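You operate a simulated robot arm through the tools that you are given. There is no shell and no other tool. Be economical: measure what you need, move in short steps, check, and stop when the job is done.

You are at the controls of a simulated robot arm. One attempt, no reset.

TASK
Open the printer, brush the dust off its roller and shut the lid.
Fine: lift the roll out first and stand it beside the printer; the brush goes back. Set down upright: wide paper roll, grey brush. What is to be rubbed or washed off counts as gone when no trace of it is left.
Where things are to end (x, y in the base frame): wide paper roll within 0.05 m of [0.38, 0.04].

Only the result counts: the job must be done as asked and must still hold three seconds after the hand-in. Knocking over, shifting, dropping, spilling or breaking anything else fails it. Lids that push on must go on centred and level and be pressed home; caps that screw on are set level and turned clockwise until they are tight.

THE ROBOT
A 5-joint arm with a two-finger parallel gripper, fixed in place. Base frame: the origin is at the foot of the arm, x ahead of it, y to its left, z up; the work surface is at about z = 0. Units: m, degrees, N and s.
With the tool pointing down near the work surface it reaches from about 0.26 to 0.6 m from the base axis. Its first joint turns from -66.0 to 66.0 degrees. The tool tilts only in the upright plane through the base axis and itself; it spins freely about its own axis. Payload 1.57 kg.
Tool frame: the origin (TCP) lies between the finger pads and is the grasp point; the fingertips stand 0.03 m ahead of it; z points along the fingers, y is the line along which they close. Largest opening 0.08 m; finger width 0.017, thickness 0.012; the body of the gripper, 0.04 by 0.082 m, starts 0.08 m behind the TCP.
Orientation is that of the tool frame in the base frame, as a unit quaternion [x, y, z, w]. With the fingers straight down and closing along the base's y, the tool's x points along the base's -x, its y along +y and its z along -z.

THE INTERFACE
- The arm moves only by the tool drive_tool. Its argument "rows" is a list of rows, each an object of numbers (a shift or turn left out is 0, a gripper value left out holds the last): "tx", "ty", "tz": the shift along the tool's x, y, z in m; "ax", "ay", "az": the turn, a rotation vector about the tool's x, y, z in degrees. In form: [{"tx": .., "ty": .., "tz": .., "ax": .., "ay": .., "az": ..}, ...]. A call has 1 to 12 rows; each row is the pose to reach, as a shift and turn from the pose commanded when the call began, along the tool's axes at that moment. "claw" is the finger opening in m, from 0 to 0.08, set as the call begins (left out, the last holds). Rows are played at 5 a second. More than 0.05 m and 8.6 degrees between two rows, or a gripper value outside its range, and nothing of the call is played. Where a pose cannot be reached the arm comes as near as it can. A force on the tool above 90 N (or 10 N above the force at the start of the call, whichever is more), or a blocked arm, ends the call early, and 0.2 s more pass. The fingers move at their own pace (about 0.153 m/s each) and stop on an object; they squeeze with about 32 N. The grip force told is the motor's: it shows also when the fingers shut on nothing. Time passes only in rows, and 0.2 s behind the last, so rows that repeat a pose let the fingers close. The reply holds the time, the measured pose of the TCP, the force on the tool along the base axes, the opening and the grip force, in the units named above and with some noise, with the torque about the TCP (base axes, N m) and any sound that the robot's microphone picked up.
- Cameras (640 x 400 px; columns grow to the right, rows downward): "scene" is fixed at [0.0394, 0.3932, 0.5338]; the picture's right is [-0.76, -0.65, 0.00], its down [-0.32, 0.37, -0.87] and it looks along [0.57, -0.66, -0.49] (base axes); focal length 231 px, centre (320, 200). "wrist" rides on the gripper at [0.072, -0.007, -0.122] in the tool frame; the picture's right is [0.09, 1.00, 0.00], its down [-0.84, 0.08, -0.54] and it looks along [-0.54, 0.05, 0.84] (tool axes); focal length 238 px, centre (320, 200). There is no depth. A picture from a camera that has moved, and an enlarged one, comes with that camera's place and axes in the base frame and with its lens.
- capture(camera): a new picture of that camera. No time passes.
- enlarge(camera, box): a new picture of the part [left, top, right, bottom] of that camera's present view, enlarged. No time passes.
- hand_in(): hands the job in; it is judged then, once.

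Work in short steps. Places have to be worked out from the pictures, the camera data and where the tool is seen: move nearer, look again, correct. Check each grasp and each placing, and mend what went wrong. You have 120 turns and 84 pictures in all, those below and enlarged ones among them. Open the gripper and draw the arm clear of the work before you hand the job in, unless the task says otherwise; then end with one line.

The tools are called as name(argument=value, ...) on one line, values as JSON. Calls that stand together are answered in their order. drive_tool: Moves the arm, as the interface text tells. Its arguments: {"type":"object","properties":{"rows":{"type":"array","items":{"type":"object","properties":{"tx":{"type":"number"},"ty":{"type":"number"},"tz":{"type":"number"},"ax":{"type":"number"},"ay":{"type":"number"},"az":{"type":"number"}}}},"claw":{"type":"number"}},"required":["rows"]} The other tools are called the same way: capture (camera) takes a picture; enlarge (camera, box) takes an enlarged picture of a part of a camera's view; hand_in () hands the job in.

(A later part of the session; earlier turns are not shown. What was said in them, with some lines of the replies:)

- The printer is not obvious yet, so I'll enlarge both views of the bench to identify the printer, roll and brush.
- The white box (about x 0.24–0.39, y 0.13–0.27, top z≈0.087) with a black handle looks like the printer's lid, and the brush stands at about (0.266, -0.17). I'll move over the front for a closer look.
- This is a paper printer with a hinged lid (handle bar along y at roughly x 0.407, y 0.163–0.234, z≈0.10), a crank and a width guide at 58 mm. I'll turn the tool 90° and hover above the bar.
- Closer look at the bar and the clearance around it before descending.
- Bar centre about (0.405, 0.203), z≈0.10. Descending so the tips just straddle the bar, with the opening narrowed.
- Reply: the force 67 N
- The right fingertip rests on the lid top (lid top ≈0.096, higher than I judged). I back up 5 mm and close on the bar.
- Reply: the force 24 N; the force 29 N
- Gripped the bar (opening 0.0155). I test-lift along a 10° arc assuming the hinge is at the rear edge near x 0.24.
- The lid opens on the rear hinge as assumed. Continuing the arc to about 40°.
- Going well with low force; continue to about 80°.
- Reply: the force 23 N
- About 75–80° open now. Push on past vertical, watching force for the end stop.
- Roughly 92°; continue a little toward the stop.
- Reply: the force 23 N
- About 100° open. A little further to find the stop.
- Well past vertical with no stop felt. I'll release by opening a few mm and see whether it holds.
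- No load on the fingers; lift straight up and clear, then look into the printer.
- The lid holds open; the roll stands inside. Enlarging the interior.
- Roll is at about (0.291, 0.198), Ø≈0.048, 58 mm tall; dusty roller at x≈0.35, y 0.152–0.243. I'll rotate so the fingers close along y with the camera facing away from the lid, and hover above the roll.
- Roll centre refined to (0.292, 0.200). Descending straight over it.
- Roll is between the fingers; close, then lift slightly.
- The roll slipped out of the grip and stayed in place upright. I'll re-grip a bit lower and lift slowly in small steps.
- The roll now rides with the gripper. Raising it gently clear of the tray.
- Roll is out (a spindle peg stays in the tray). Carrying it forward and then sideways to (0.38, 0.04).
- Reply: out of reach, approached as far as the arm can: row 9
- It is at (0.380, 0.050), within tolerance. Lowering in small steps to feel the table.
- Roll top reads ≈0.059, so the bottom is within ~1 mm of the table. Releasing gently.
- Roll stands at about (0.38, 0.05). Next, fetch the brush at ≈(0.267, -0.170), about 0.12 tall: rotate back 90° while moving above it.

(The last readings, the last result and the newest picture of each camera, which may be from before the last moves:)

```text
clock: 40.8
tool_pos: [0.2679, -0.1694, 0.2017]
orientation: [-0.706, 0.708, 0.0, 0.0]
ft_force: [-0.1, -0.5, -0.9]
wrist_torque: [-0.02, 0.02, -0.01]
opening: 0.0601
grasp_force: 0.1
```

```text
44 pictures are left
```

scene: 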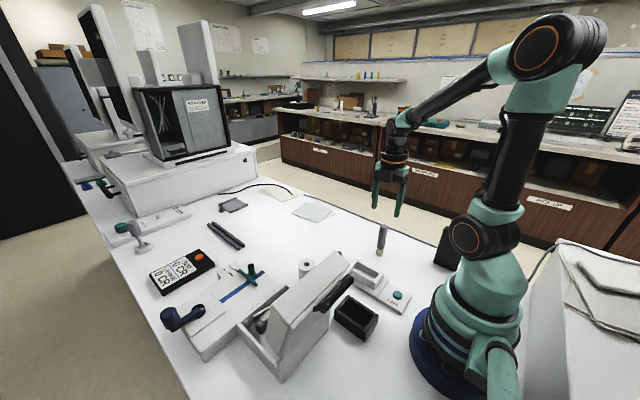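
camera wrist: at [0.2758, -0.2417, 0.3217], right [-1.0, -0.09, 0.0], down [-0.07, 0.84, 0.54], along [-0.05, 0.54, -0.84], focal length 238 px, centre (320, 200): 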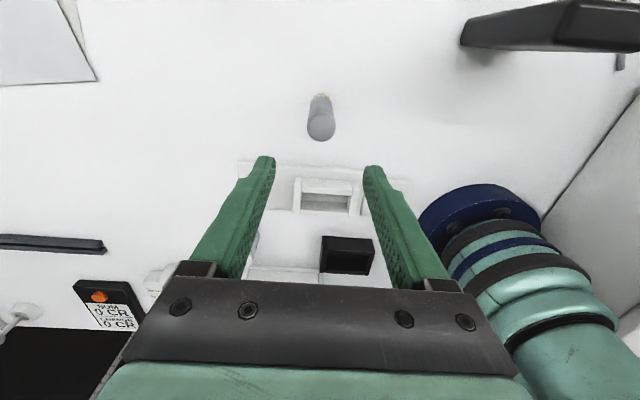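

The brush position from this view disagrees a bit with the previous estimate; enlarging.

enlarge(camera="wrist", box=[260, 70, 380, 170])

enlarge(camera="scene", box=[350, 200, 420, 270])

```text
4.00 times, centred on (320, 120) of wrist
camera zoom: at [0.2758, -0.2417, 0.3217], right [-1.0, -0.09, 0.0], down [-0.07, 0.84, 0.54], along [-0.05, 0.54, -0.84], focal length 953 px, centre (320, 520)
```

zoom: 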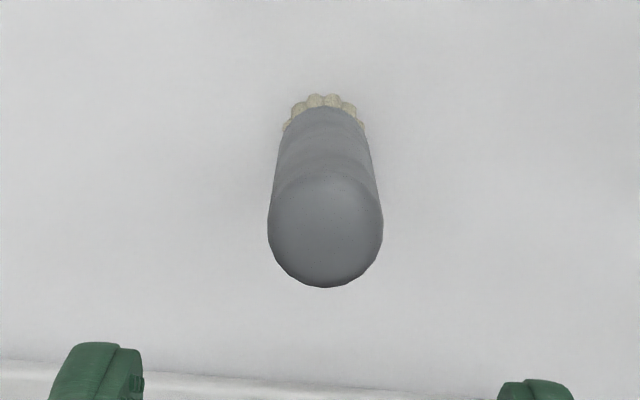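

```text
5.71 times, centred on (385, 235) of scene
camera zoom: at [0.0394, 0.3932, 0.5338], right [-0.76, -0.65, 0.0], down [-0.32, 0.37, -0.87], along [0.57, -0.66, -0.49], focal length 1319 px, centre (-51, 0)
```

zoom: 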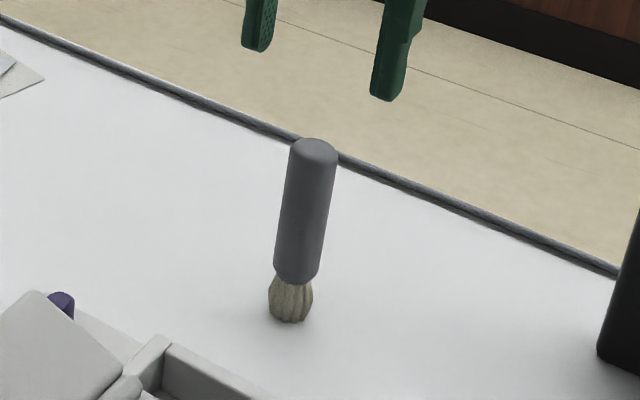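

Refined brush position (0.269, -0.180), top ≈0.112, Ø≈0.025. Descend around it.

drive_tool(rows=[{"tx": 0.0105, "ty": -0.001, "tz": 0.01}, {"tx": 0.0105, "ty": -0.001, "tz": 0.03}, {"tx": 0.0105, "ty": -0.001, "tz": 0.05}])

capture(camera="wrist")

```text
clock: 41.6
tool_pos: [0.2706, -0.1802, 0.1504]
orientation: [0.707, -0.707, 0.0, -0.001]
ft_force: [0.1, 0.0, -0.2]
wrist_torque: [0.02, 0.01, 0.01]
opening: 0.0599
grasp_force: 0.2
```

```text
41 pictures are left
camera wrist: at [0.2777, -0.2527, 0.2717], right [-1.0, -0.09, 0.0], down [-0.08, 0.84, 0.54], along [-0.05, 0.54, -0.84], focal length 238 px, centre (320, 200)
```

wrist: 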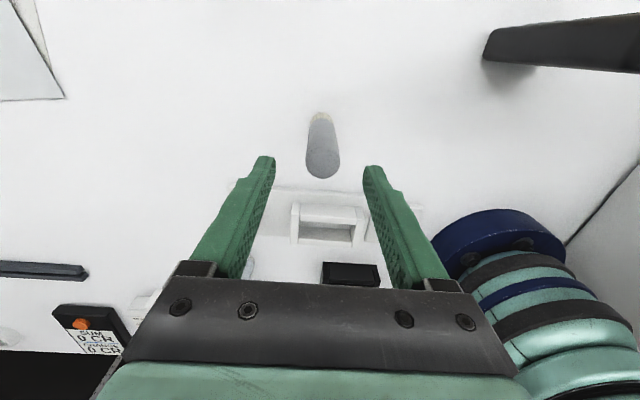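

Consistent: about (0.269, -0.182). Descend to grasp height.

drive_tool(rows=[{"tx": 0.002, "ty": 0.001, "tz": 0.02}, {"tx": 0.002, "ty": 0.001, "tz": 0.04}, {"tx": 0.002, "ty": 0.001, "tz": 0.06}, {"tx": 0.002, "ty": 0.001, "tz": 0.074}])

capture(camera="wrist")

drive_tool(rows=[{"tz": 0}, {"tz": 0}, {"tz": 0}, {"tz": 0}], claw=0)

capture(camera="wrist")

```text
clock: 42.6
tool_pos: [0.269, -0.1802, 0.0767]
orientation: [-0.707, 0.707, 0.0, -0.001]
ft_force: [-0.3, 0.3, 0.2]
wrist_torque: [0.02, 0.02, -0.02]
opening: 0.0598
grasp_force: 0.0
```

```text
40 pictures are left
camera wrist: at [0.2766, -0.2541, 0.1976], right [-1.0, -0.09, 0.0], down [-0.08, 0.84, 0.54], along [-0.05, 0.54, -0.84], focal length 238 px, centre (320, 200)
```

wrist: 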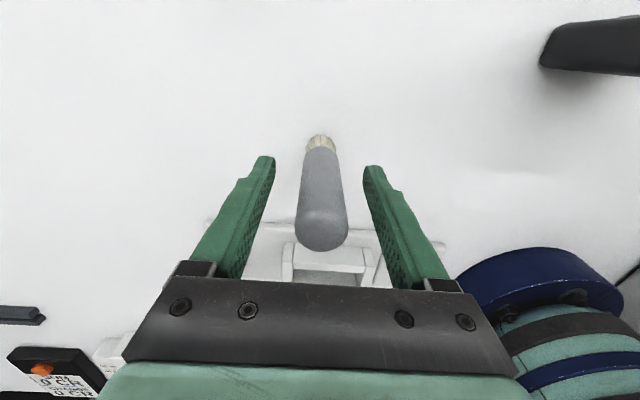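

```text
clock: 43.6
tool_pos: [0.269, -0.1822, 0.0766]
orientation: [-0.707, 0.707, 0.0, 0.0]
ft_force: [0.0, 0.0, 0.5]
wrist_torque: [0.01, -0.02, 0.0]
opening: 0.025
grasp_force: 31.6
```

```text
39 pictures are left
camera wrist: at [0.2766, -0.2541, 0.1979], right [-1.0, -0.09, 0.0], down [-0.08, 0.84, 0.54], along [-0.05, 0.54, -0.84], focal length 238 px, centre (320, 200)
```

wrist: 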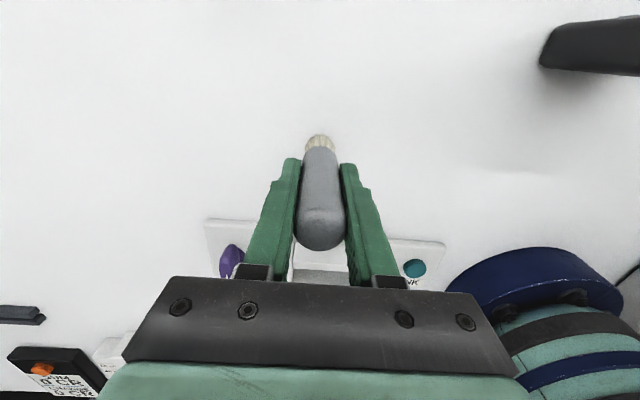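

Brush gripped at TCP (0.269, -0.182, 0.0766), so bristle tips are 0.077 below the TCP. Slow lift and check.

drive_tool(rows=[{"tz": -0.003}, {"tz": -0.007}, {"tz": -0.013}, {"tz": -0.023}, {"tz": -0.035}, {"tz": -0.05}, {"tz": -0.065}, {"tz": -0.08}, {"tz": -0.095}, {"tz": -0.11}, {"tz": -0.1235}])

capture(camera="wrist")

```text
clock: 46.0
tool_pos: [0.2682, -0.1821, 0.2011]
orientation: [0.707, -0.707, 0.0, 0.001]
ft_force: [0.6, 0.0, -0.1]
wrist_torque: [-0.01, 0.03, -0.04]
opening: 0.0242
grasp_force: 31.8
```

```text
38 pictures are left
camera wrist: at [0.2756, -0.2541, 0.3212], right [-1.0, -0.09, 0.0], down [-0.08, 0.84, 0.54], along [-0.05, 0.54, -0.84], focal length 238 px, centre (320, 200)
```

wrist: 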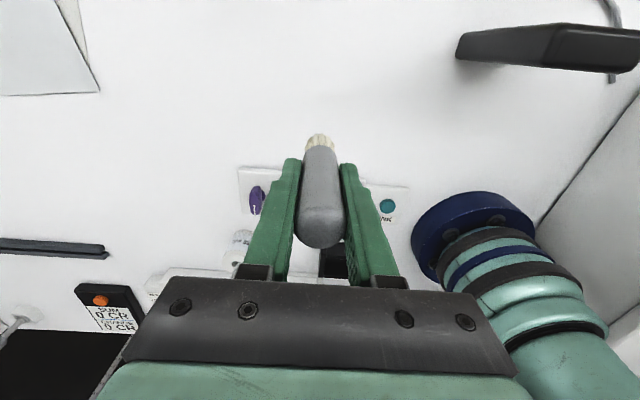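

Brush is held firmly. Carry it over to the roller's -y end.

drive_tool(rows=[{"ty": -0.02, "tx": -0.02}, {"ty": -0.045, "tx": -0.05}, {"ty": -0.07, "tx": -0.085}, {"ty": -0.082, "tx": -0.12}, {"ty": -0.082, "tx": -0.155}, {"ty": -0.082, "tx": -0.19}, {"ty": -0.082, "tx": -0.225}, {"ty": -0.082, "tx": -0.26}, {"ty": -0.082, "tx": -0.295}, {"ty": -0.082, "tx": -0.32}, {"ty": -0.082, "tx": -0.342}])

capture(camera="wrist")

enlarge(camera="scene", box=[200, 200, 360, 350])

```text
clock: 48.4
tool_pos: [0.3496, 0.1607, 0.1995]
orientation: [-0.707, 0.707, 0.001, 0.0]
ft_force: [-0.4, 0.1, -0.7]
wrist_torque: [0.02, -0.02, 0.01]
opening: 0.0243
grasp_force: 32.0
```

```text
37 pictures are left
camera wrist: at [0.3578, 0.0883, 0.3216], right [-1.0, -0.09, 0.0], down [-0.08, 0.84, 0.54], along [-0.05, 0.54, -0.84], focal length 238 px, centre (320, 200)
```

wrist: 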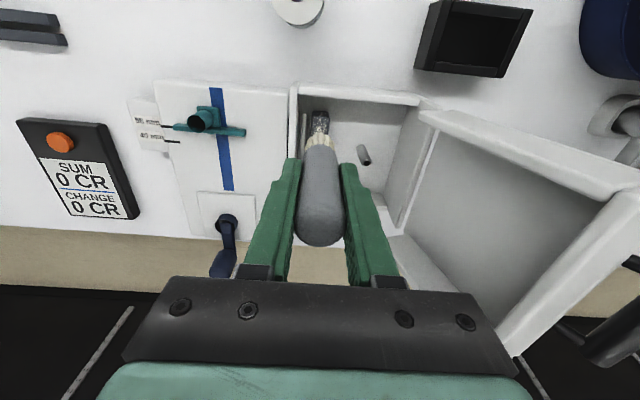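

```text
2.67 times, centred on (280, 275) of scene
camera zoom: at [0.0394, 0.3932, 0.5338], right [-0.76, -0.65, 0.0], down [-0.32, 0.37, -0.87], along [0.57, -0.66, -0.49], focal length 616 px, centre (427, 0)
```

zoom: 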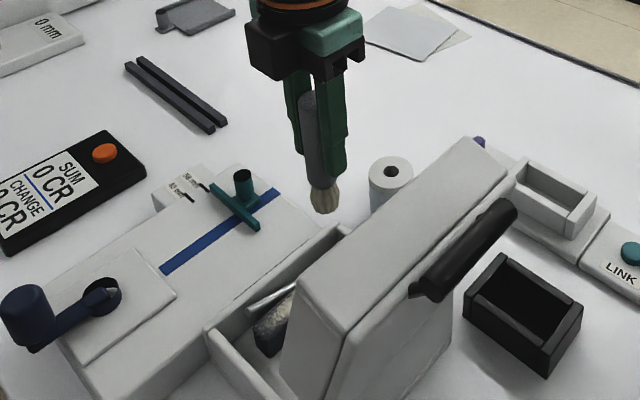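

Bristles are over the printer. Move to roller centre (0.350, 0.197) and lower until the bristles come near the roller top (est. ≈0.04).

drive_tool(rows=[{"tx": -0.02, "tz": 0.02}, {"tx": -0.037, "tz": 0.04}, {"tx": -0.037, "tz": 0.06}, {"tx": -0.037, "tz": 0.072}])

drive_tool(rows=[{"tz": 0.003}, {"tz": 0.006}])

drive_tool(rows=[{"tz": 0.002}, {"tz": 0.004}])

capture(camera="wrist")

```text
clock: 49.4
tool_pos: [0.3503, 0.1952, 0.1276]
orientation: [-0.707, 0.707, 0.0, -0.001]
ft_force: [0.2, -0.9, -0.3]
wrist_torque: [0.04, -0.01, -0.03]
opening: 0.0241
grasp_force: 32.1
```

```text
clock: 50.0
tool_pos: [0.3494, 0.1968, 0.1211]
orientation: [0.707, -0.707, 0.0, 0.0]
ft_force: [0.7, 0.5, -0.7]
wrist_torque: [-0.01, -0.03, -0.03]
opening: 0.0243
grasp_force: 32.1
```

```text
clock: 50.6
tool_pos: [0.3503, 0.1965, 0.1197]
orientation: [-0.707, 0.708, 0.0, -0.001]
ft_force: [-6.6, -3.3, 22.5]
wrist_torque: [-0.28, 0.45, -0.04]
opening: 0.0243
grasp_force: 32.0
```

```text
35 pictures are left
camera wrist: at [0.358, 0.1248, 0.2404], right [-1.0, -0.09, 0.0], down [-0.08, 0.84, 0.54], along [-0.05, 0.54, -0.84], focal length 238 px, centre (320, 200)
```

wrist: 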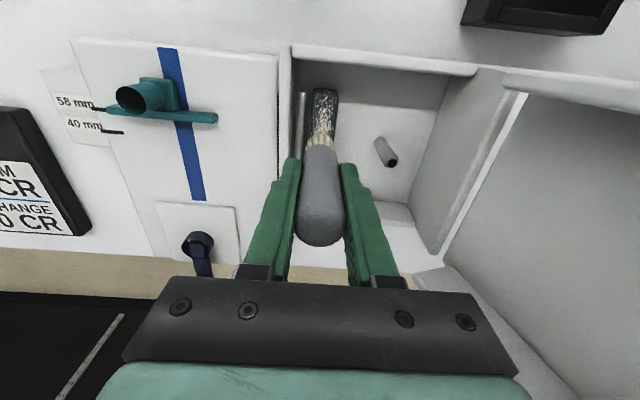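

Contact at TCP z≈0.1195 (roller top ≈0.043). Ease up slightly and sweep along the roller back and forth with light pressure.

drive_tool(rows=[{"tz": -0.0015}, {"tz": -0.0015, "tx": 0.015}, {"tz": -0.0015, "tx": 0.03}, {"tz": -0.0015, "tx": 0.043}, {"tz": -0.0015, "tx": 0.025}, {"tz": -0.0015, "tx": 0.005}, {"tz": -0.0015, "tx": -0.015}, {"tz": -0.0015, "tx": -0.032}, {"tz": -0.0015, "tx": -0.043}, {"tz": -0.0015, "tx": -0.02}, {"tz": -0.0015, "tx": 0}])

enlarge(camera="wrist", box=[270, 60, 390, 160])

```text
clock: 53.0
tool_pos: [0.3498, 0.1977, 0.12]
orientation: [0.707, -0.707, 0.001, 0.0]
ft_force: [0.2, 0.2, -1.4]
wrist_torque: [0.03, 0.01, 0.02]
opening: 0.0236
grasp_force: 32.3
```

```text
4.00 times, centred on (330, 110) of wrist
camera zoom: at [0.3575, 0.1255, 0.2406], right [-1.0, -0.09, 0.0], down [-0.08, 0.84, 0.54], along [-0.05, 0.54, -0.84], focal length 953 px, centre (280, 560)
```

zoom: 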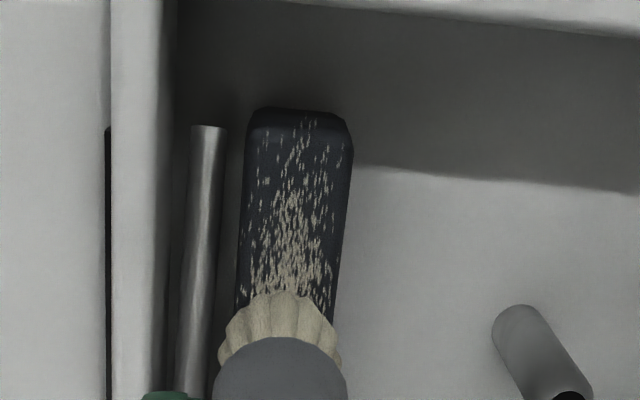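

Dust is thinning. More passes with slightly more pressure and in lanes either side.

drive_tool(rows=[{"tz": 0.001, "tx": 0.02}, {"tz": 0.0012, "tx": 0.043, "ty": 0.005}, {"tz": 0.0012, "tx": 0.022, "ty": 0.005}, {"tz": 0.0012, "tx": 0.0, "ty": 0.005}, {"tz": 0.0012, "tx": -0.022, "ty": 0.005}, {"tz": 0.0012, "tx": -0.043, "ty": 0.005}, {"tz": 0.0012, "tx": -0.043, "ty": -0.006}, {"tz": 0.0012, "tx": -0.022, "ty": -0.006}, {"tz": 0.0012, "tx": 0.0, "ty": -0.006}, {"tz": 0.0012, "tx": 0.022, "ty": -0.006}, {"tz": 0.0012, "tx": 0.043, "ty": -0.006}, {"tz": 0.0012, "tx": 0.043, "ty": -0.001}])

drive_tool(rows=[{"tx": -0.02}, {"tx": -0.04}, {"tx": -0.06}, {"tx": -0.086}, {"tx": -0.065}, {"tx": -0.043}, {"tx": -0.022}, {"tx": 0}])

capture(camera="wrist")

```text
clock: 55.6
tool_pos: [0.3527, 0.1537, 0.1194]
orientation: [-0.707, 0.707, 0.0, 0.002]
ft_force: [6.8, -2.0, 20.5]
wrist_torque: [-0.11, -0.39, -0.04]
opening: 0.024
grasp_force: 32.3
```

```text
clock: 57.4
tool_pos: [0.3522, 0.154, 0.1193]
orientation: [-0.707, 0.708, 0.0, 0.0]
ft_force: [-0.3, 6.4, 16.4]
wrist_torque: [0.64, 0.03, 0.02]
opening: 0.0239
grasp_force: 31.9
```

```text
33 pictures are left
camera wrist: at [0.3592, 0.0813, 0.2402], right [-1.0, -0.09, 0.0], down [-0.08, 0.84, 0.54], along [-0.05, 0.54, -0.84], focal length 238 px, centre (320, 200)
```

wrist: 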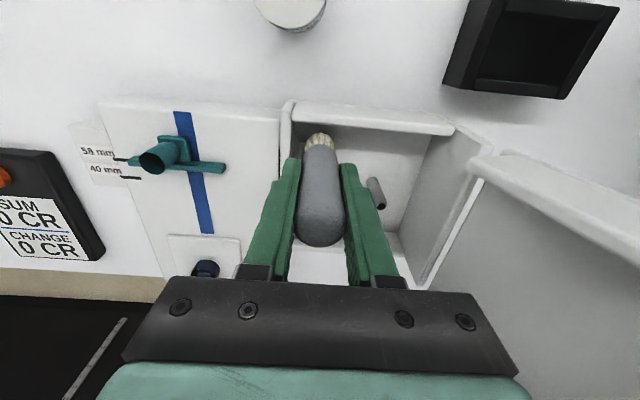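

Lift slightly and shift to +y so the camera sees the whole roller.

drive_tool(rows=[{"tz": -0.03}, {"tx": -0.04, "tz": -0.06}, {"tx": -0.085, "tz": -0.06}, {"tx": -0.12, "tz": -0.06}])

capture(camera="wrist")

enlarge(camera="wrist", box=[260, 20, 380, 140])

```text
clock: 58.4
tool_pos: [0.3492, 0.2736, 0.1781]
orientation: [-0.707, 0.707, 0.0, 0.0]
ft_force: [-0.1, -0.5, 0.3]
wrist_torque: [-0.01, 0.01, -0.01]
opening: 0.0241
grasp_force: 32.3
```

```text
32 pictures are left
camera wrist: at [0.3579, 0.2021, 0.2993], right [-1.0, -0.09, 0.0], down [-0.08, 0.84, 0.54], along [-0.05, 0.54, -0.84], focal length 238 px, centre (320, 200)
```

wrist: 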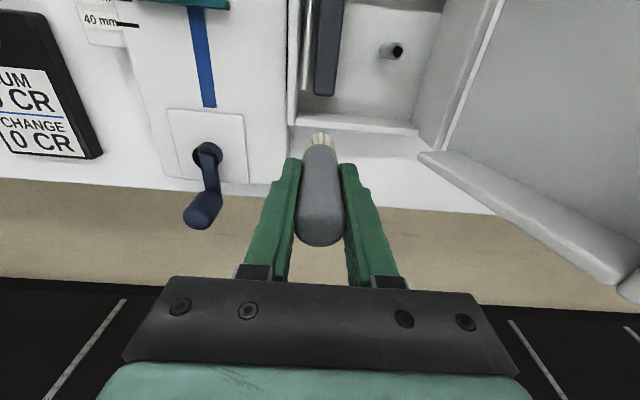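

```text
3.33 times, centred on (320, 80) of wrist
camera zoom: at [0.3579, 0.2021, 0.2993], right [-1.0, -0.09, 0.0], down [-0.08, 0.84, 0.54], along [-0.05, 0.54, -0.84], focal length 794 px, centre (320, 600)
```

zoom: 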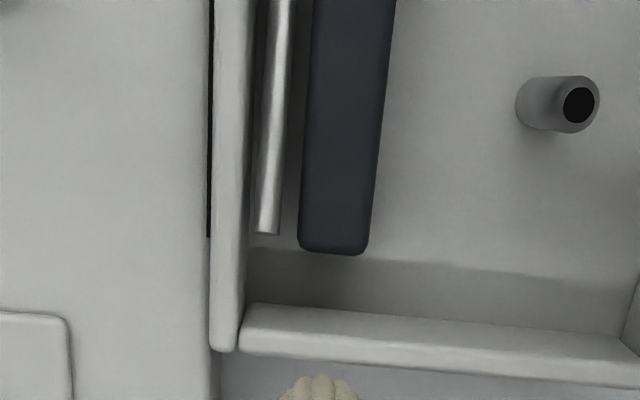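

The visible half is clean. Shift back toward -y and raise to see the rest.

drive_tool(rows=[{"tz": -0.03, "tx": 0.02}, {"tz": -0.06, "tx": 0.04}, {"tz": -0.08, "tx": 0.05}])

enlarge(camera="wrist", box=[260, 20, 400, 160])

```text
clock: 59.2
tool_pos: [0.3487, 0.2231, 0.2597]
orientation: [-0.707, 0.707, 0.001, -0.001]
ft_force: [0.3, 0.1, -1.6]
wrist_torque: [0.02, 0.0, 0.03]
opening: 0.0241
grasp_force: 32.1
```

```text
2.86 times, centred on (330, 90) of wrist
camera zoom: at [0.3583, 0.1514, 0.3796], right [-1.0, -0.09, 0.0], down [-0.08, 0.84, 0.54], along [-0.05, 0.54, -0.84], focal length 681 px, centre (291, 514)
```

zoom: 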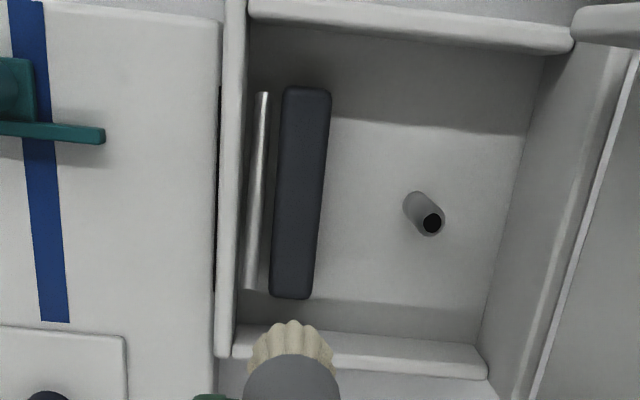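

Roller is clean. Return the brush to its exact original spot (net shift +0.406, +0.083 in tool x, y).

drive_tool(rows=[{"tx": 0.035}, {"tx": 0.075}, {"tx": 0.115}, {"tx": 0.155}, {"tx": 0.195, "tz": 0.01}, {"tx": 0.235, "tz": 0.02, "ty": 0.01}, {"tx": 0.275, "tz": 0.03, "ty": 0.03}, {"tx": 0.315, "tz": 0.04, "ty": 0.05}, {"tx": 0.35, "tz": 0.05, "ty": 0.07}, {"tx": 0.385, "tz": 0.06, "ty": 0.08}, {"tx": 0.406, "tz": 0.06, "ty": 0.083}, {"tx": 0.406, "tz": 0.06, "ty": 0.083}])

drive_tool(rows=[{"tz": 0.025}, {"tz": 0.05}, {"tz": 0.075}, {"tz": 0.095}, {"tz": 0.11}, {"tz": 0.115}])

enlarge(camera="scene", box=[340, 190, 430, 270])

```text
clock: 61.8
tool_pos: [0.2675, -0.1813, 0.1975]
orientation: [0.707, -0.707, 0.0, -0.001]
ft_force: [-0.5, 0.8, -1.1]
wrist_torque: [-0.03, 0.02, -0.02]
opening: 0.0242
grasp_force: 31.8
```

```text
clock: 63.2
tool_pos: [0.2676, -0.183, 0.0823]
orientation: [0.707, -0.707, 0.0, 0.0]
ft_force: [-0.1, 0.9, 0.3]
wrist_torque: [0.05, 0.0, 0.0]
opening: 0.024
grasp_force: 31.6
```

```text
5.00 times, centred on (385, 230) of scene
camera zoom: at [0.0394, 0.3932, 0.5338], right [-0.76, -0.65, 0.0], down [-0.32, 0.37, -0.87], along [0.57, -0.66, -0.49], focal length 1154 px, centre (-5, 50)
```

zoom: 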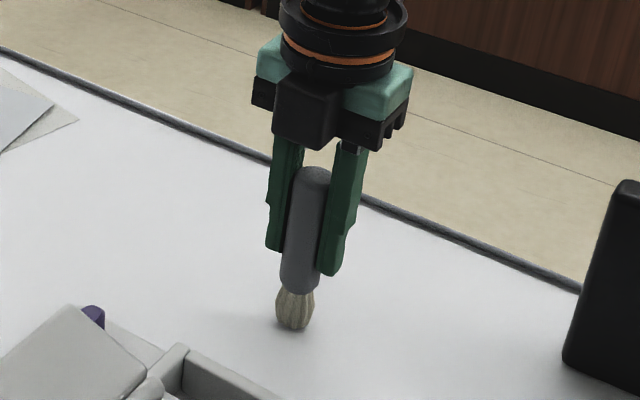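

Brush upright over its spot; lower in small steps until contact.

drive_tool(rows=[{"tz": 0.002}, {"tz": 0.004}])

drive_tool(rows=[{"tz": 0.001}, {"tz": 0.002}])

```text
clock: 63.8
tool_pos: [0.2686, -0.1822, 0.0784]
orientation: [0.708, -0.706, 0.0, 0.0]
ft_force: [-1.9, 1.4, 8.2]
wrist_torque: [0.13, 0.18, -0.01]
opening: 0.0242
grasp_force: 31.9
```

```text
clock: 64.4
tool_pos: [0.2684, -0.1837, 0.0779]
orientation: [0.708, -0.707, 0.001, 0.0]
ft_force: [-1.7, 0.4, 14.2]
wrist_torque: [0.03, 0.16, -0.01]
opening: 0.0249
grasp_force: 32.2
```

In contact with the table. Ease 1 mm, release, and rise.

drive_tool(rows=[{"tz": -0.0015}, {"tz": -0.0015}])

drive_tool(rows=[{"tz": 0}, {"tz": 0}, {"tz": 0}], claw=0.06)

drive_tool(rows=[{"tz": -0.015}, {"tz": -0.035}, {"tz": -0.06}, {"tz": -0.09}, {"tz": -0.125}, {"tz": -0.16}, {"tz": -0.2}])

capture(camera="scene")

```text
clock: 65.0
tool_pos: [0.2678, -0.182, 0.0775]
orientation: [-0.707, 0.707, 0.0, -0.001]
ft_force: [-0.1, -0.4, -0.9]
wrist_torque: [-0.02, 0.02, 0.0]
opening: 0.0239
grasp_force: 32.6
```

```text
clock: 65.8
tool_pos: [0.2679, -0.1825, 0.0804]
orientation: [0.707, -0.707, -0.001, 0.0]
ft_force: [0.4, 0.0, -0.2]
wrist_torque: [-0.03, -0.03, -0.02]
opening: 0.0599
grasp_force: 0.2
```

```text
clock: 67.4
tool_pos: [0.2661, -0.1834, 0.2776]
orientation: [-0.707, 0.707, -0.001, 0.0]
ft_force: [-0.3, -1.2, 0.0]
wrist_torque: [0.01, 0.02, 0.02]
opening: 0.0601
grasp_force: 0.1
```

```text
28 pictures are left
```

scene: 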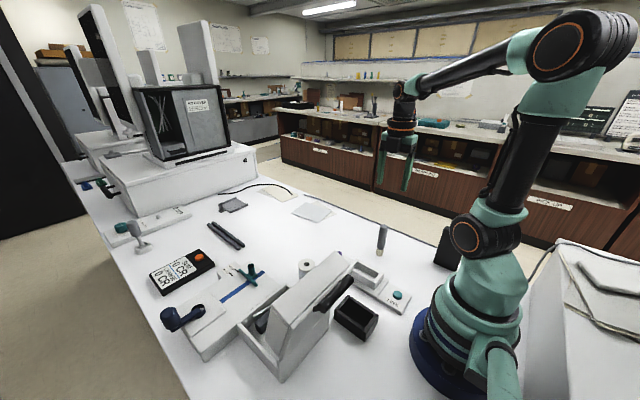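

Brush stands upright again. Now move back over the printer, high, to inspect the roller and locate the handle.

drive_tool(rows=[{"tx": -0.02, "tz": -0.03, "ty": -0.01}, {"tx": -0.05, "tz": -0.06, "ty": -0.02}, {"tx": -0.085, "tz": -0.09, "ty": -0.03}, {"tx": -0.12, "tz": -0.1, "ty": -0.04}, {"tx": -0.16, "tz": -0.1, "ty": -0.04}, {"tx": -0.2, "tz": -0.1, "ty": -0.04}, {"tx": -0.24, "tz": -0.1, "ty": -0.04}, {"tx": -0.28, "tz": -0.1, "ty": -0.04}, {"tx": -0.32, "tz": -0.1, "ty": -0.04}, {"tx": -0.35, "tz": -0.1, "ty": -0.04}, {"tx": -0.37, "tz": -0.1, "ty": -0.04}], claw=0.05)

capture(camera="wrist")

enlarge(camera="wrist", box=[240, 50, 400, 170])

```text
clock: 69.8
tool_pos: [0.308, 0.1882, 0.3783]
orientation: [-0.707, 0.707, 0.001, 0.0]
ft_force: [-0.6, -0.3, 0.3]
wrist_torque: [0.0, 0.0, 0.0]
opening: 0.05
grasp_force: 0.1
```

```text
27 pictures are left
camera wrist: at [0.3159, 0.1161, 0.5001], right [-1.0, -0.09, 0.0], down [-0.08, 0.84, 0.54], along [-0.05, 0.54, -0.84], focal length 238 px, centre (320, 200)
```

wrist: 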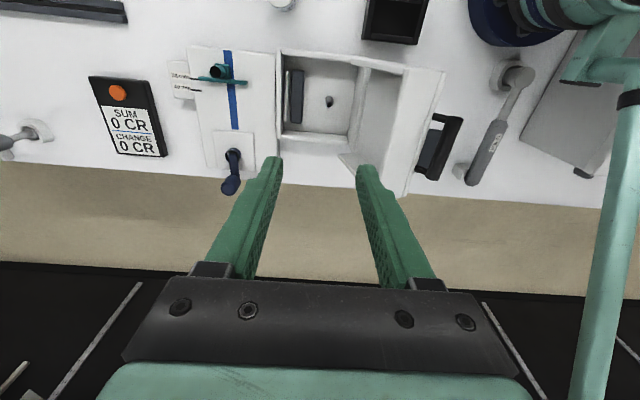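

```text
3.33 times, centred on (320, 110) of wrist
camera zoom: at [0.3159, 0.1161, 0.5001], right [-1.0, -0.09, 0.0], down [-0.08, 0.84, 0.54], along [-0.05, 0.54, -0.84], focal length 794 px, centre (320, 500)
```

zoom: 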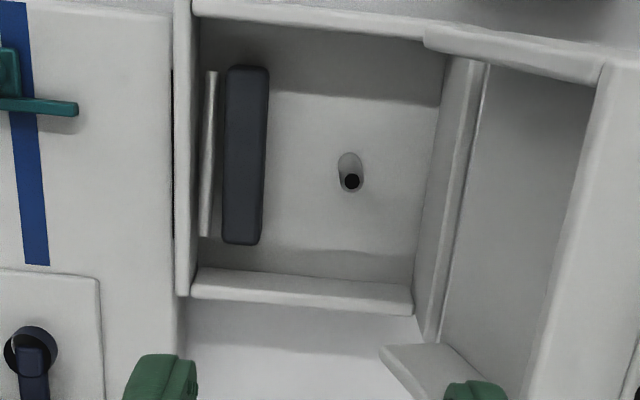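

No trace of dust left. The handle is at about (0.168, 0.20, 0.24), matching where I released it. Move above it with 35 mm opening.

drive_tool(rows=[{"ty": 0.035, "tx": -0.005}, {"ty": 0.07, "tx": -0.01}, {"ty": 0.105, "tx": -0.013}, {"ty": 0.138, "tx": -0.013}, {"ty": 0.138, "tx": -0.013, "tz": 0.02}, {"ty": 0.138, "tx": -0.013, "tz": 0.045}], claw=0.035)

capture(camera="wrist")

enlarge(camera="scene", box=[260, 170, 400, 330])

```text
clock: 71.2
tool_pos: [0.1695, 0.2015, 0.3326]
orientation: [0.707, -0.707, 0.0, 0.0]
ft_force: [1.2, -0.6, 0.2]
wrist_torque: [-0.03, -0.01, -0.02]
opening: 0.0349
grasp_force: 0.1
```

```text
25 pictures are left
camera wrist: at [0.1779, 0.1285, 0.4547], right [-1.0, -0.09, 0.0], down [-0.08, 0.84, 0.54], along [-0.05, 0.54, -0.84], focal length 238 px, centre (320, 200)
```

wrist: 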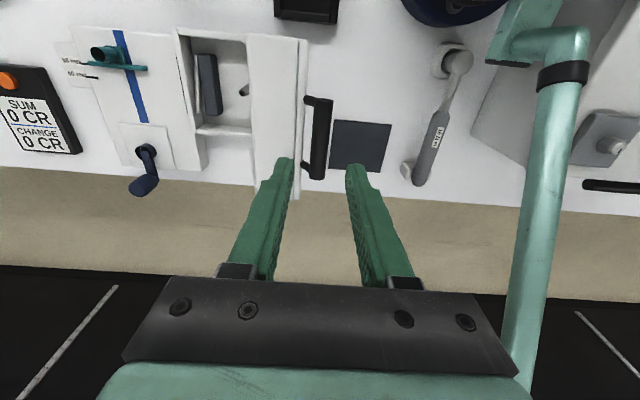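

```text
2.50 times, centred on (330, 250) of scene
camera zoom: at [0.0394, 0.3932, 0.5338], right [-0.76, -0.65, 0.0], down [-0.32, 0.37, -0.87], along [0.57, -0.66, -0.49], focal length 577 px, centre (295, 75)
```

zoom: 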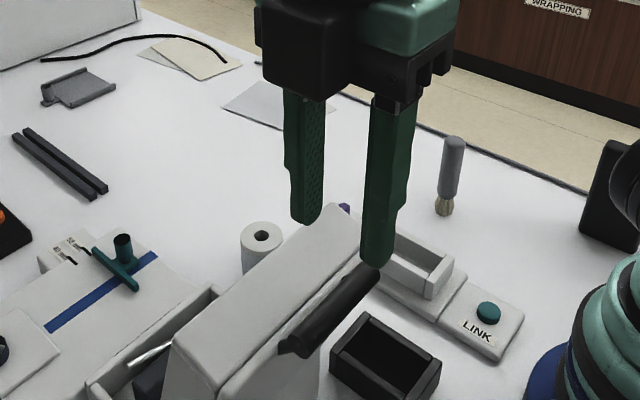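

Bar centre about (0.171, 0.20, 0.24); descend to TCP z≈0.266 and grip.

drive_tool(rows=[{"tz": 0.02, "ty": -0.001}, {"tz": 0.04, "ty": -0.001}, {"tz": 0.055, "ty": -0.001}, {"tz": 0.066, "ty": -0.001}])

drive_tool(rows=[{"tz": 0}, {"tz": 0}, {"tz": 0}], claw=0)

enlarge(camera="scene", box=[280, 200, 380, 310])

```text
clock: 72.2
tool_pos: [0.1709, 0.2007, 0.2684]
orientation: [0.707, -0.707, 0.0, 0.001]
ft_force: [-0.8, -1.2, 5.0]
wrist_torque: [-0.02, -0.08, -0.05]
opening: 0.0347
grasp_force: 0.0
```

```text
clock: 73.0
tool_pos: [0.1717, 0.2012, 0.2684]
orientation: [0.707, -0.707, 0.0, 0.0]
ft_force: [-0.2, 2.3, -0.9]
wrist_torque: [-0.02, 0.01, -0.01]
opening: 0.0157
grasp_force: 31.1
```

```text
3.64 times, centred on (330, 255) of scene
camera zoom: at [0.0394, 0.3932, 0.5338], right [-0.76, -0.65, 0.0], down [-0.32, 0.37, -0.87], along [0.57, -0.66, -0.49], focal length 840 px, centre (284, 0)
```

zoom: 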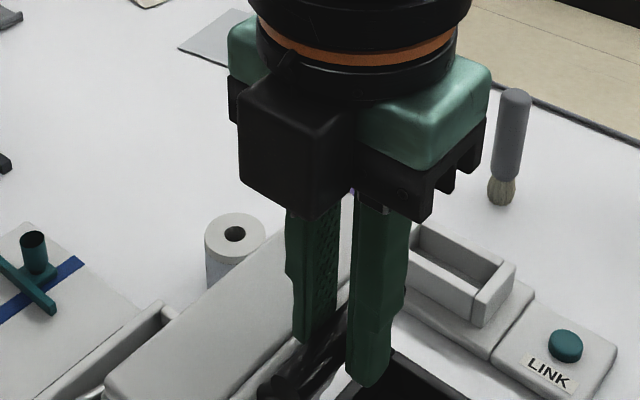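

Bar gripped. Reverse the arc to about 60°.

drive_tool(rows=[{"ty": -0.008, "tz": -0.0035}, {"ty": -0.016, "tz": -0.0062}, {"ty": -0.0298, "tz": -0.0102}, {"ty": -0.0438, "tz": -0.0129}, {"ty": -0.058, "tz": -0.0144}, {"ty": -0.0722, "tz": -0.0147}, {"ty": -0.0865, "tz": -0.0136}, {"ty": -0.1006, "tz": -0.0114}, {"ty": -0.1145, "tz": -0.008}, {"ty": -0.128, "tz": -0.0033}, {"ty": -0.141, "tz": 0.0025}])

enlarge(camera="scene", box=[190, 130, 430, 390])

```text
clock: 75.4
tool_pos: [0.3127, 0.2011, 0.2644]
orientation: [-0.707, 0.707, 0.001, 0.0]
ft_force: [-2.9, -7.9, -1.1]
wrist_torque: [-0.31, 0.19, -0.05]
opening: 0.0153
grasp_force: 31.0
```

```text
1.54 times, centred on (310, 260) of scene
camera zoom: at [0.0394, 0.3932, 0.5338], right [-0.76, -0.65, 0.0], down [-0.32, 0.37, -0.87], along [0.57, -0.66, -0.49], focal length 355 px, centre (335, 108)
```

zoom: 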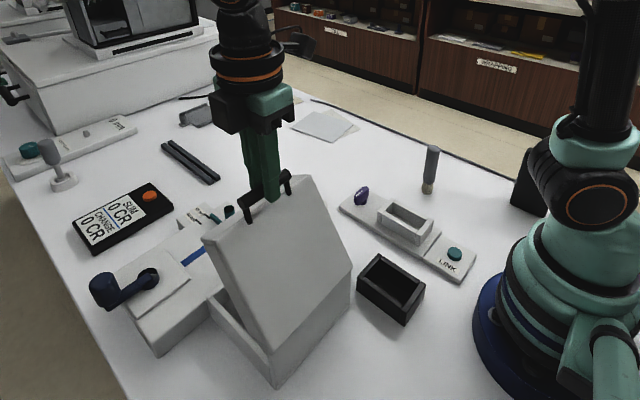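

Following the arc down to about 5°.

drive_tool(rows=[{"ty": -0.0125, "tz": 0.007}, {"ty": -0.0244, "tz": 0.0149}, {"ty": -0.0354, "tz": 0.0239}, {"ty": -0.0457, "tz": 0.0338}, {"ty": -0.0551, "tz": 0.0446}, {"ty": -0.0635, "tz": 0.0561}, {"ty": -0.0709, "tz": 0.0684}, {"ty": -0.0771, "tz": 0.0812}, {"ty": -0.0823, "tz": 0.0945}, {"ty": -0.0862, "tz": 0.1083}, {"ty": -0.0889, "tz": 0.1205}])

drive_tool(rows=[{"tz": 0.006, "ty": -0.0005}, {"tz": 0.011, "ty": -0.001}, {"tz": 0.015, "ty": -0.0013}])

enlarge(camera="scene", box=[190, 200, 370, 390])

```text
clock: 77.8
tool_pos: [0.4012, 0.1998, 0.144]
orientation: [0.707, -0.707, -0.001, -0.002]
ft_force: [3.3, 7.0, 1.2]
wrist_torque: [-0.01, -0.01, 0.0]
opening: 0.0154
grasp_force: 31.4
```

```text
clock: 78.6
tool_pos: [0.403, 0.2018, 0.13]
orientation: [0.707, -0.707, 0.001, -0.003]
ft_force: [15.4, 6.3, 1.5]
wrist_torque: [-0.13, -0.22, 0.01]
opening: 0.0154
grasp_force: 31.6
```

```text
2.11 times, centred on (280, 295) of scene
camera zoom: at [0.0394, 0.3932, 0.5338], right [-0.76, -0.65, 0.0], down [-0.32, 0.37, -0.87], along [0.57, -0.66, -0.49], focal length 486 px, centre (404, 0)
```

zoom: 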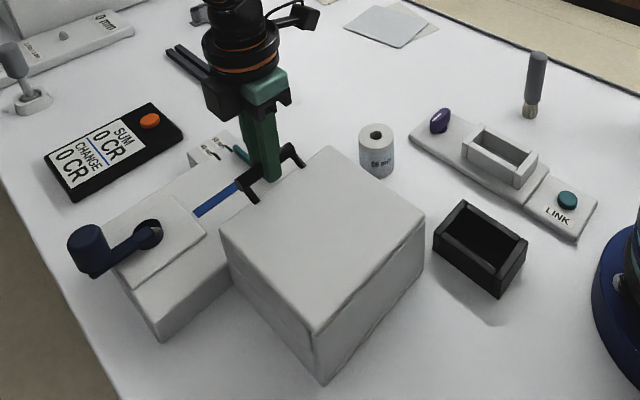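

Nearly shut. Lower the last few mm until it presses on the rim.

drive_tool(rows=[{"tz": 0.0015}, {"tz": 0.003}, {"tz": 0.0045}])

enlarge(camera="scene", box=[200, 250, 340, 390])

```text
clock: 79.4
tool_pos: [0.4044, 0.2014, 0.1275]
orientation: [0.708, -0.707, 0.002, -0.002]
ft_force: [7.4, -7.6, 31.0]
wrist_torque: [-0.25, -0.1, 0.09]
opening: 0.0155
grasp_force: 30.8
```

```text
2.86 times, centred on (270, 320) of scene
camera zoom: at [0.0392, 0.3931, 0.5339], right [-0.76, -0.65, 0.0], down [-0.32, 0.37, -0.87], along [0.57, -0.66, -0.49], focal length 660 px, centre (463, -143)
```

zoom: 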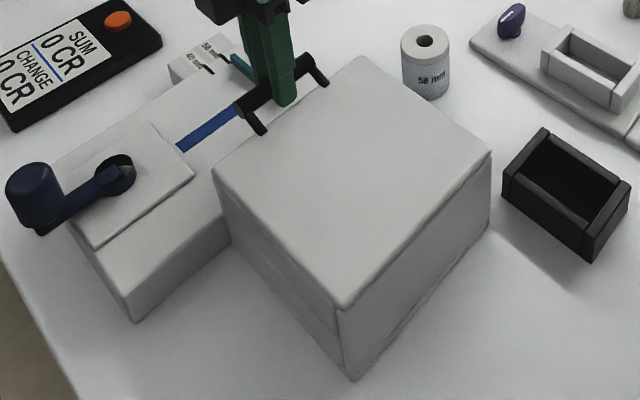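

Lid is down with 31 N reaction. Ease the press, open, and rise straight up.

drive_tool(rows=[{"tz": -0.0025}, {"tz": -0.0025}])

drive_tool(rows=[{"tz": -0.0005}, {"tz": -0.001}, {"tz": -0.001}], claw=0.04)

drive_tool(rows=[{"tz": -0.02}, {"tz": -0.05}, {"tz": -0.08}])

enlarge(camera="scene", box=[200, 250, 340, 390])

```text
clock: 80.0
tool_pos: [0.4044, 0.2006, 0.128]
orientation: [0.707, -0.707, 0.001, -0.003]
ft_force: [19.5, -5.4, 7.6]
wrist_torque: [-0.12, -0.51, 0.05]
opening: 0.0155
grasp_force: 31.1
```

```text
clock: 80.8
tool_pos: [0.4044, 0.2013, 0.13]
orientation: [0.708, -0.706, 0.002, -0.004]
ft_force: [25.8, -8.7, -0.8]
wrist_torque: [-0.26, -0.9, 0.15]
opening: 0.017
grasp_force: 0.1
```

```text
clock: 81.6
tool_pos: [0.4027, 0.2002, 0.2095]
orientation: [0.708, -0.707, -0.001, 0.0]
ft_force: [-0.3, -0.1, 0.6]
wrist_torque: [-0.01, 0.03, 0.03]
opening: 0.0399
grasp_force: 0.0
```

```text
2.86 times, centred on (270, 320) of scene
camera zoom: at [0.0394, 0.3932, 0.5338], right [-0.76, -0.65, 0.0], down [-0.32, 0.37, -0.87], along [0.57, -0.66, -0.49], focal length 660 px, centre (463, -143)
```

zoom: 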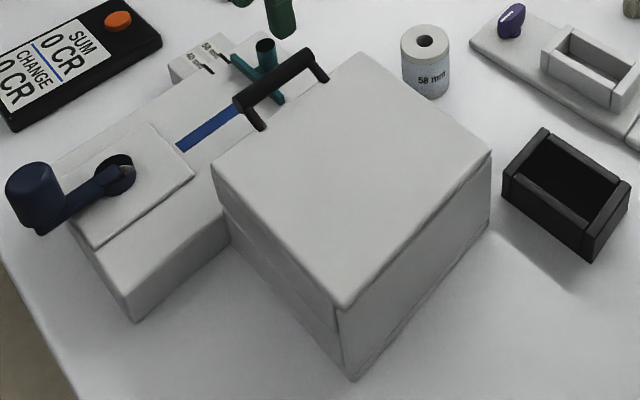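

The seam looks marginally open. I'll close the fingers and press the lid's front edge down gently.

drive_tool(rows=[{"ty": 0.015}, {"ty": 0.034}, {"ty": 0.034, "tz": 0.02}, {"ty": 0.034, "tz": 0.05}, {"ty": 0.034, "tz": 0.072}], claw=0)

drive_tool(rows=[{"tz": 0.003}, {"tz": 0.006}, {"tz": 0.009}, {"tz": 0.012}, {"tz": 0.014}])

```text
clock: 82.8
tool_pos: [0.3676, 0.2, 0.1364]
orientation: [0.707, -0.707, 0.0, 0.0]
ft_force: [0.1, -0.3, 0.3]
wrist_torque: [0.01, 0.0, 0.03]
opening: 0.0
grasp_force: 20.1
```

```text
clock: 84.0
tool_pos: [0.3685, 0.2004, 0.1272]
orientation: [0.707, -0.707, 0.001, -0.001]
ft_force: [-20.1, -21.1, 77.0]
wrist_torque: [-0.68, 0.8, 0.13]
opening: 0.0
grasp_force: 21.2
```

Pressed firmly (77 N). Retract up and away, then check everything.

drive_tool(rows=[{"tz": -0.01}, {"tz": -0.04}, {"tz": -0.08}, {"tz": -0.12}, {"tz": -0.16}, {"tz": -0.2}, {"tz": -0.23}], claw=0.06)

capture(camera="wrist")

enlarge(camera="scene", box=[200, 250, 340, 390])

capture(camera="scene")

```text
clock: 85.0
tool_pos: [0.3474, 0.1976, 0.2048]
orientation: [0.714, -0.699, -0.012, 0.039]
ft_force: [-38.7, 17.7, -28.6]
wrist_torque: [0.49, 1.57, 0.26]
opening: 0.0277
grasp_force: 0.1
stopped in row 4: the force on the tool passed its limit at 97 N (the readings are from after the stop); the commanded pose is now the measured one
```

```text
18 pictures are left
camera wrist: at [0.3656, 0.1314, 0.3291], right [-0.99, -0.11, 0.07], down [-0.06, 0.86, 0.51], along [-0.12, 0.5, -0.85], focal length 238 px, centre (320, 200)
```

wrist: 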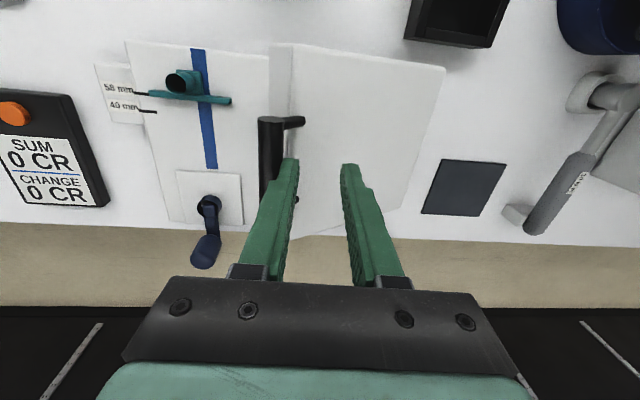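

```text
2.86 times, centred on (270, 320) of scene
camera zoom: at [0.0395, 0.3932, 0.5337], right [-0.76, -0.65, 0.0], down [-0.32, 0.37, -0.87], along [0.57, -0.66, -0.49], focal length 660 px, centre (463, -143)
```

zoom: 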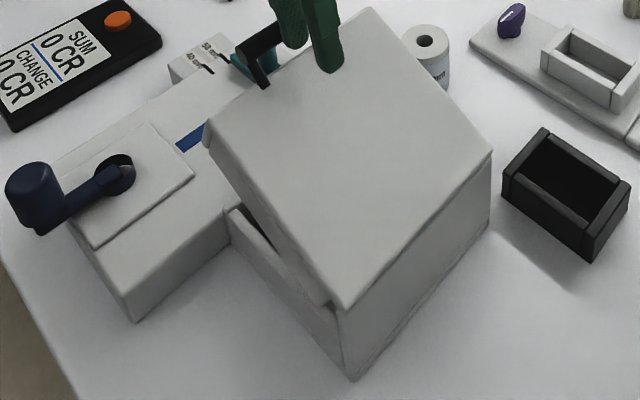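

```text
16 pictures are left
```

scene: 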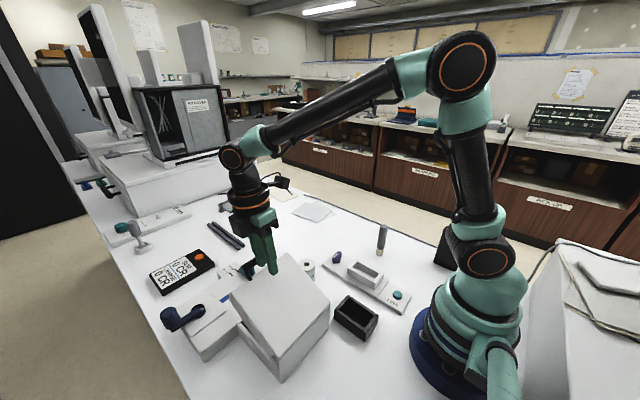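

Opening the fingers while rising hooked the handle and lifted the lid. I close the fingers to unhook (no motion), then check.

drive_tool(rows=[{"tz": 0}, {"tz": 0}, {"tz": 0}], claw=0)

enlarge(camera="scene", box=[200, 210, 340, 390])

```text
clock: 85.8
tool_pos: [0.3549, 0.199, 0.2115]
orientation: [0.712, -0.702, -0.007, 0.024]
ft_force: [-0.6, -0.7, -0.2]
wrist_torque: [0.0, -0.03, 0.02]
opening: 0.0
grasp_force: 21.1
```

```text
2.22 times, centred on (270, 300) of scene
camera zoom: at [0.0394, 0.3932, 0.5338], right [-0.76, -0.65, 0.0], down [-0.32, 0.37, -0.87], along [0.57, -0.66, -0.49], focal length 513 px, centre (431, -22)
```

zoom: 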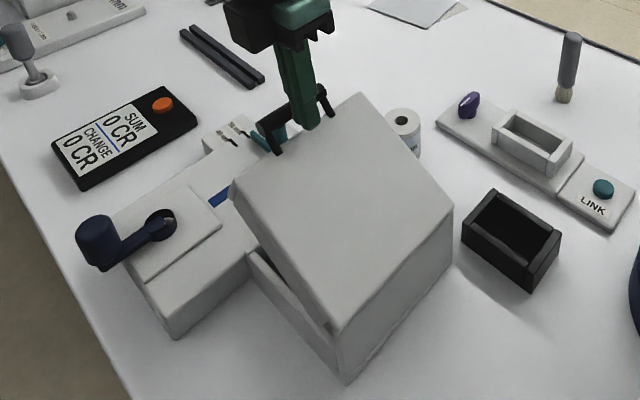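

Unhooked; the lid holds by friction at ~20°. Push it down with closed fingers, slightly behind the handle.

drive_tool(rows=[{"ty": 0.008, "tz": -0.003}, {"ty": 0.01, "tz": 0.015}, {"ty": 0.01, "tz": 0.03}, {"ty": 0.01, "tz": 0.043}, {"ty": 0.01, "tz": 0.055}, {"ty": 0.01, "tz": 0.066}, {"ty": 0.01, "tz": 0.075}, {"ty": 0.01, "tz": 0.082}, {"ty": 0.01, "tz": 0.086}, {"ty": 0.01, "tz": 0.089}])

enlarge(camera="scene", box=[200, 250, 340, 390])

```text
clock: 88.0
tool_pos: [0.3413, 0.1976, 0.1285]
orientation: [0.712, -0.702, -0.007, 0.024]
ft_force: [-22.6, -12.1, 82.2]
wrist_torque: [0.21, 0.53, 0.15]
opening: 0.0
grasp_force: 21.6
```

```text
2.86 times, centred on (270, 320) of scene
camera zoom: at [0.0391, 0.393, 0.534], right [-0.76, -0.65, 0.0], down [-0.32, 0.37, -0.87], along [0.57, -0.66, -0.49], focal length 660 px, centre (463, -143)
```

zoom: 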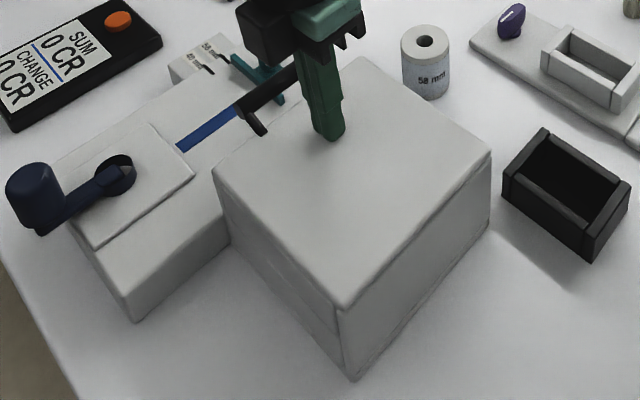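

Shut fully, pressed at ~80 N. Rise straight up with fingers kept closed.

drive_tool(rows=[{"tz": -0.005}, {"tz": -0.02, "ty": 0.002}, {"tz": -0.05, "ty": 0.004}, {"tz": -0.09, "ty": 0.004}, {"tz": -0.13, "ty": 0.004}, {"tz": -0.17, "ty": 0.004}, {"tz": -0.21, "ty": 0.004}])

drive_tool(rows=[{"tz": 0}, {"tz": 0}], claw=0.06)

enlarge(camera="scene", box=[200, 250, 340, 390])

capture(camera="wrist")

capture(camera="scene")

```text
clock: 89.5
tool_pos: [0.3473, 0.2026, 0.3334]
orientation: [0.712, -0.702, -0.008, 0.027]
ft_force: [0.6, 0.6, 0.5]
wrist_torque: [-0.02, 0.01, -0.04]
opening: 0.0
grasp_force: 21.5
```

```text
clock: 90.2
tool_pos: [0.3461, 0.2013, 0.3329]
orientation: [0.712, -0.702, -0.007, 0.025]
ft_force: [-0.6, -0.6, 0.2]
wrist_torque: [0.02, 0.0, 0.01]
opening: 0.0599
grasp_force: 0.1
```

```text
2.86 times, centred on (270, 320) of scene
camera zoom: at [0.0394, 0.3932, 0.5338], right [-0.76, -0.65, 0.0], down [-0.32, 0.37, -0.87], along [0.57, -0.66, -0.49], focal length 660 px, centre (463, -143)
```

zoom: 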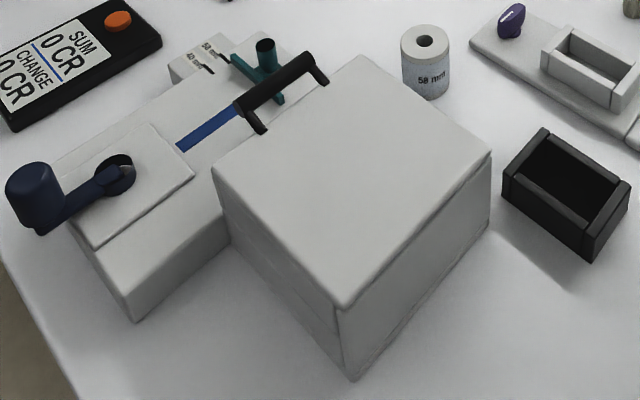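

```text
12 pictures are left
camera wrist: at [0.3614, 0.1339, 0.4555], right [-0.99, -0.1, 0.05], down [-0.06, 0.85, 0.52], along [-0.1, 0.52, -0.85], focal length 238 px, centre (320, 200)
```

wrist: 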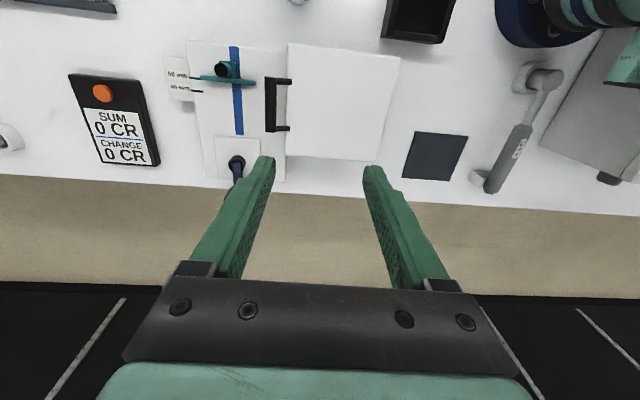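

```text
11 pictures are left
```

scene: 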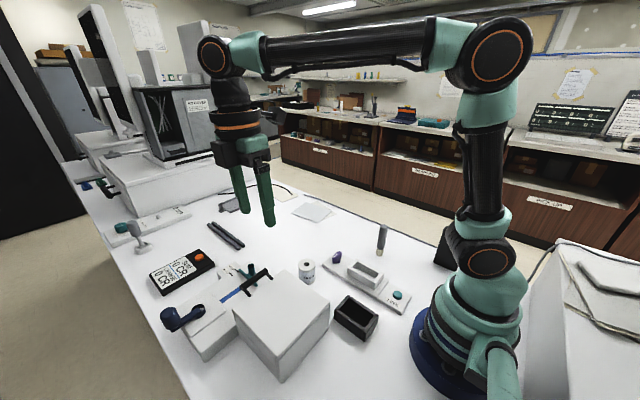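

Lid shut as at the start, roll at (0.38, 0.05) and brush both upright, nothing else shifted, arm clear. Handing in.

hand_in()

```text
The job is handed in.
```

I opened the printer, stood the roll upright at about (0.38, 0.05), brushed the roller until no dust showed, put the brush back upright in its place and shut the lid. While I was retracting, a finger caught the handle and pulled the lid partly open. I pressed it shut again and it looked fully closed at hand-in.
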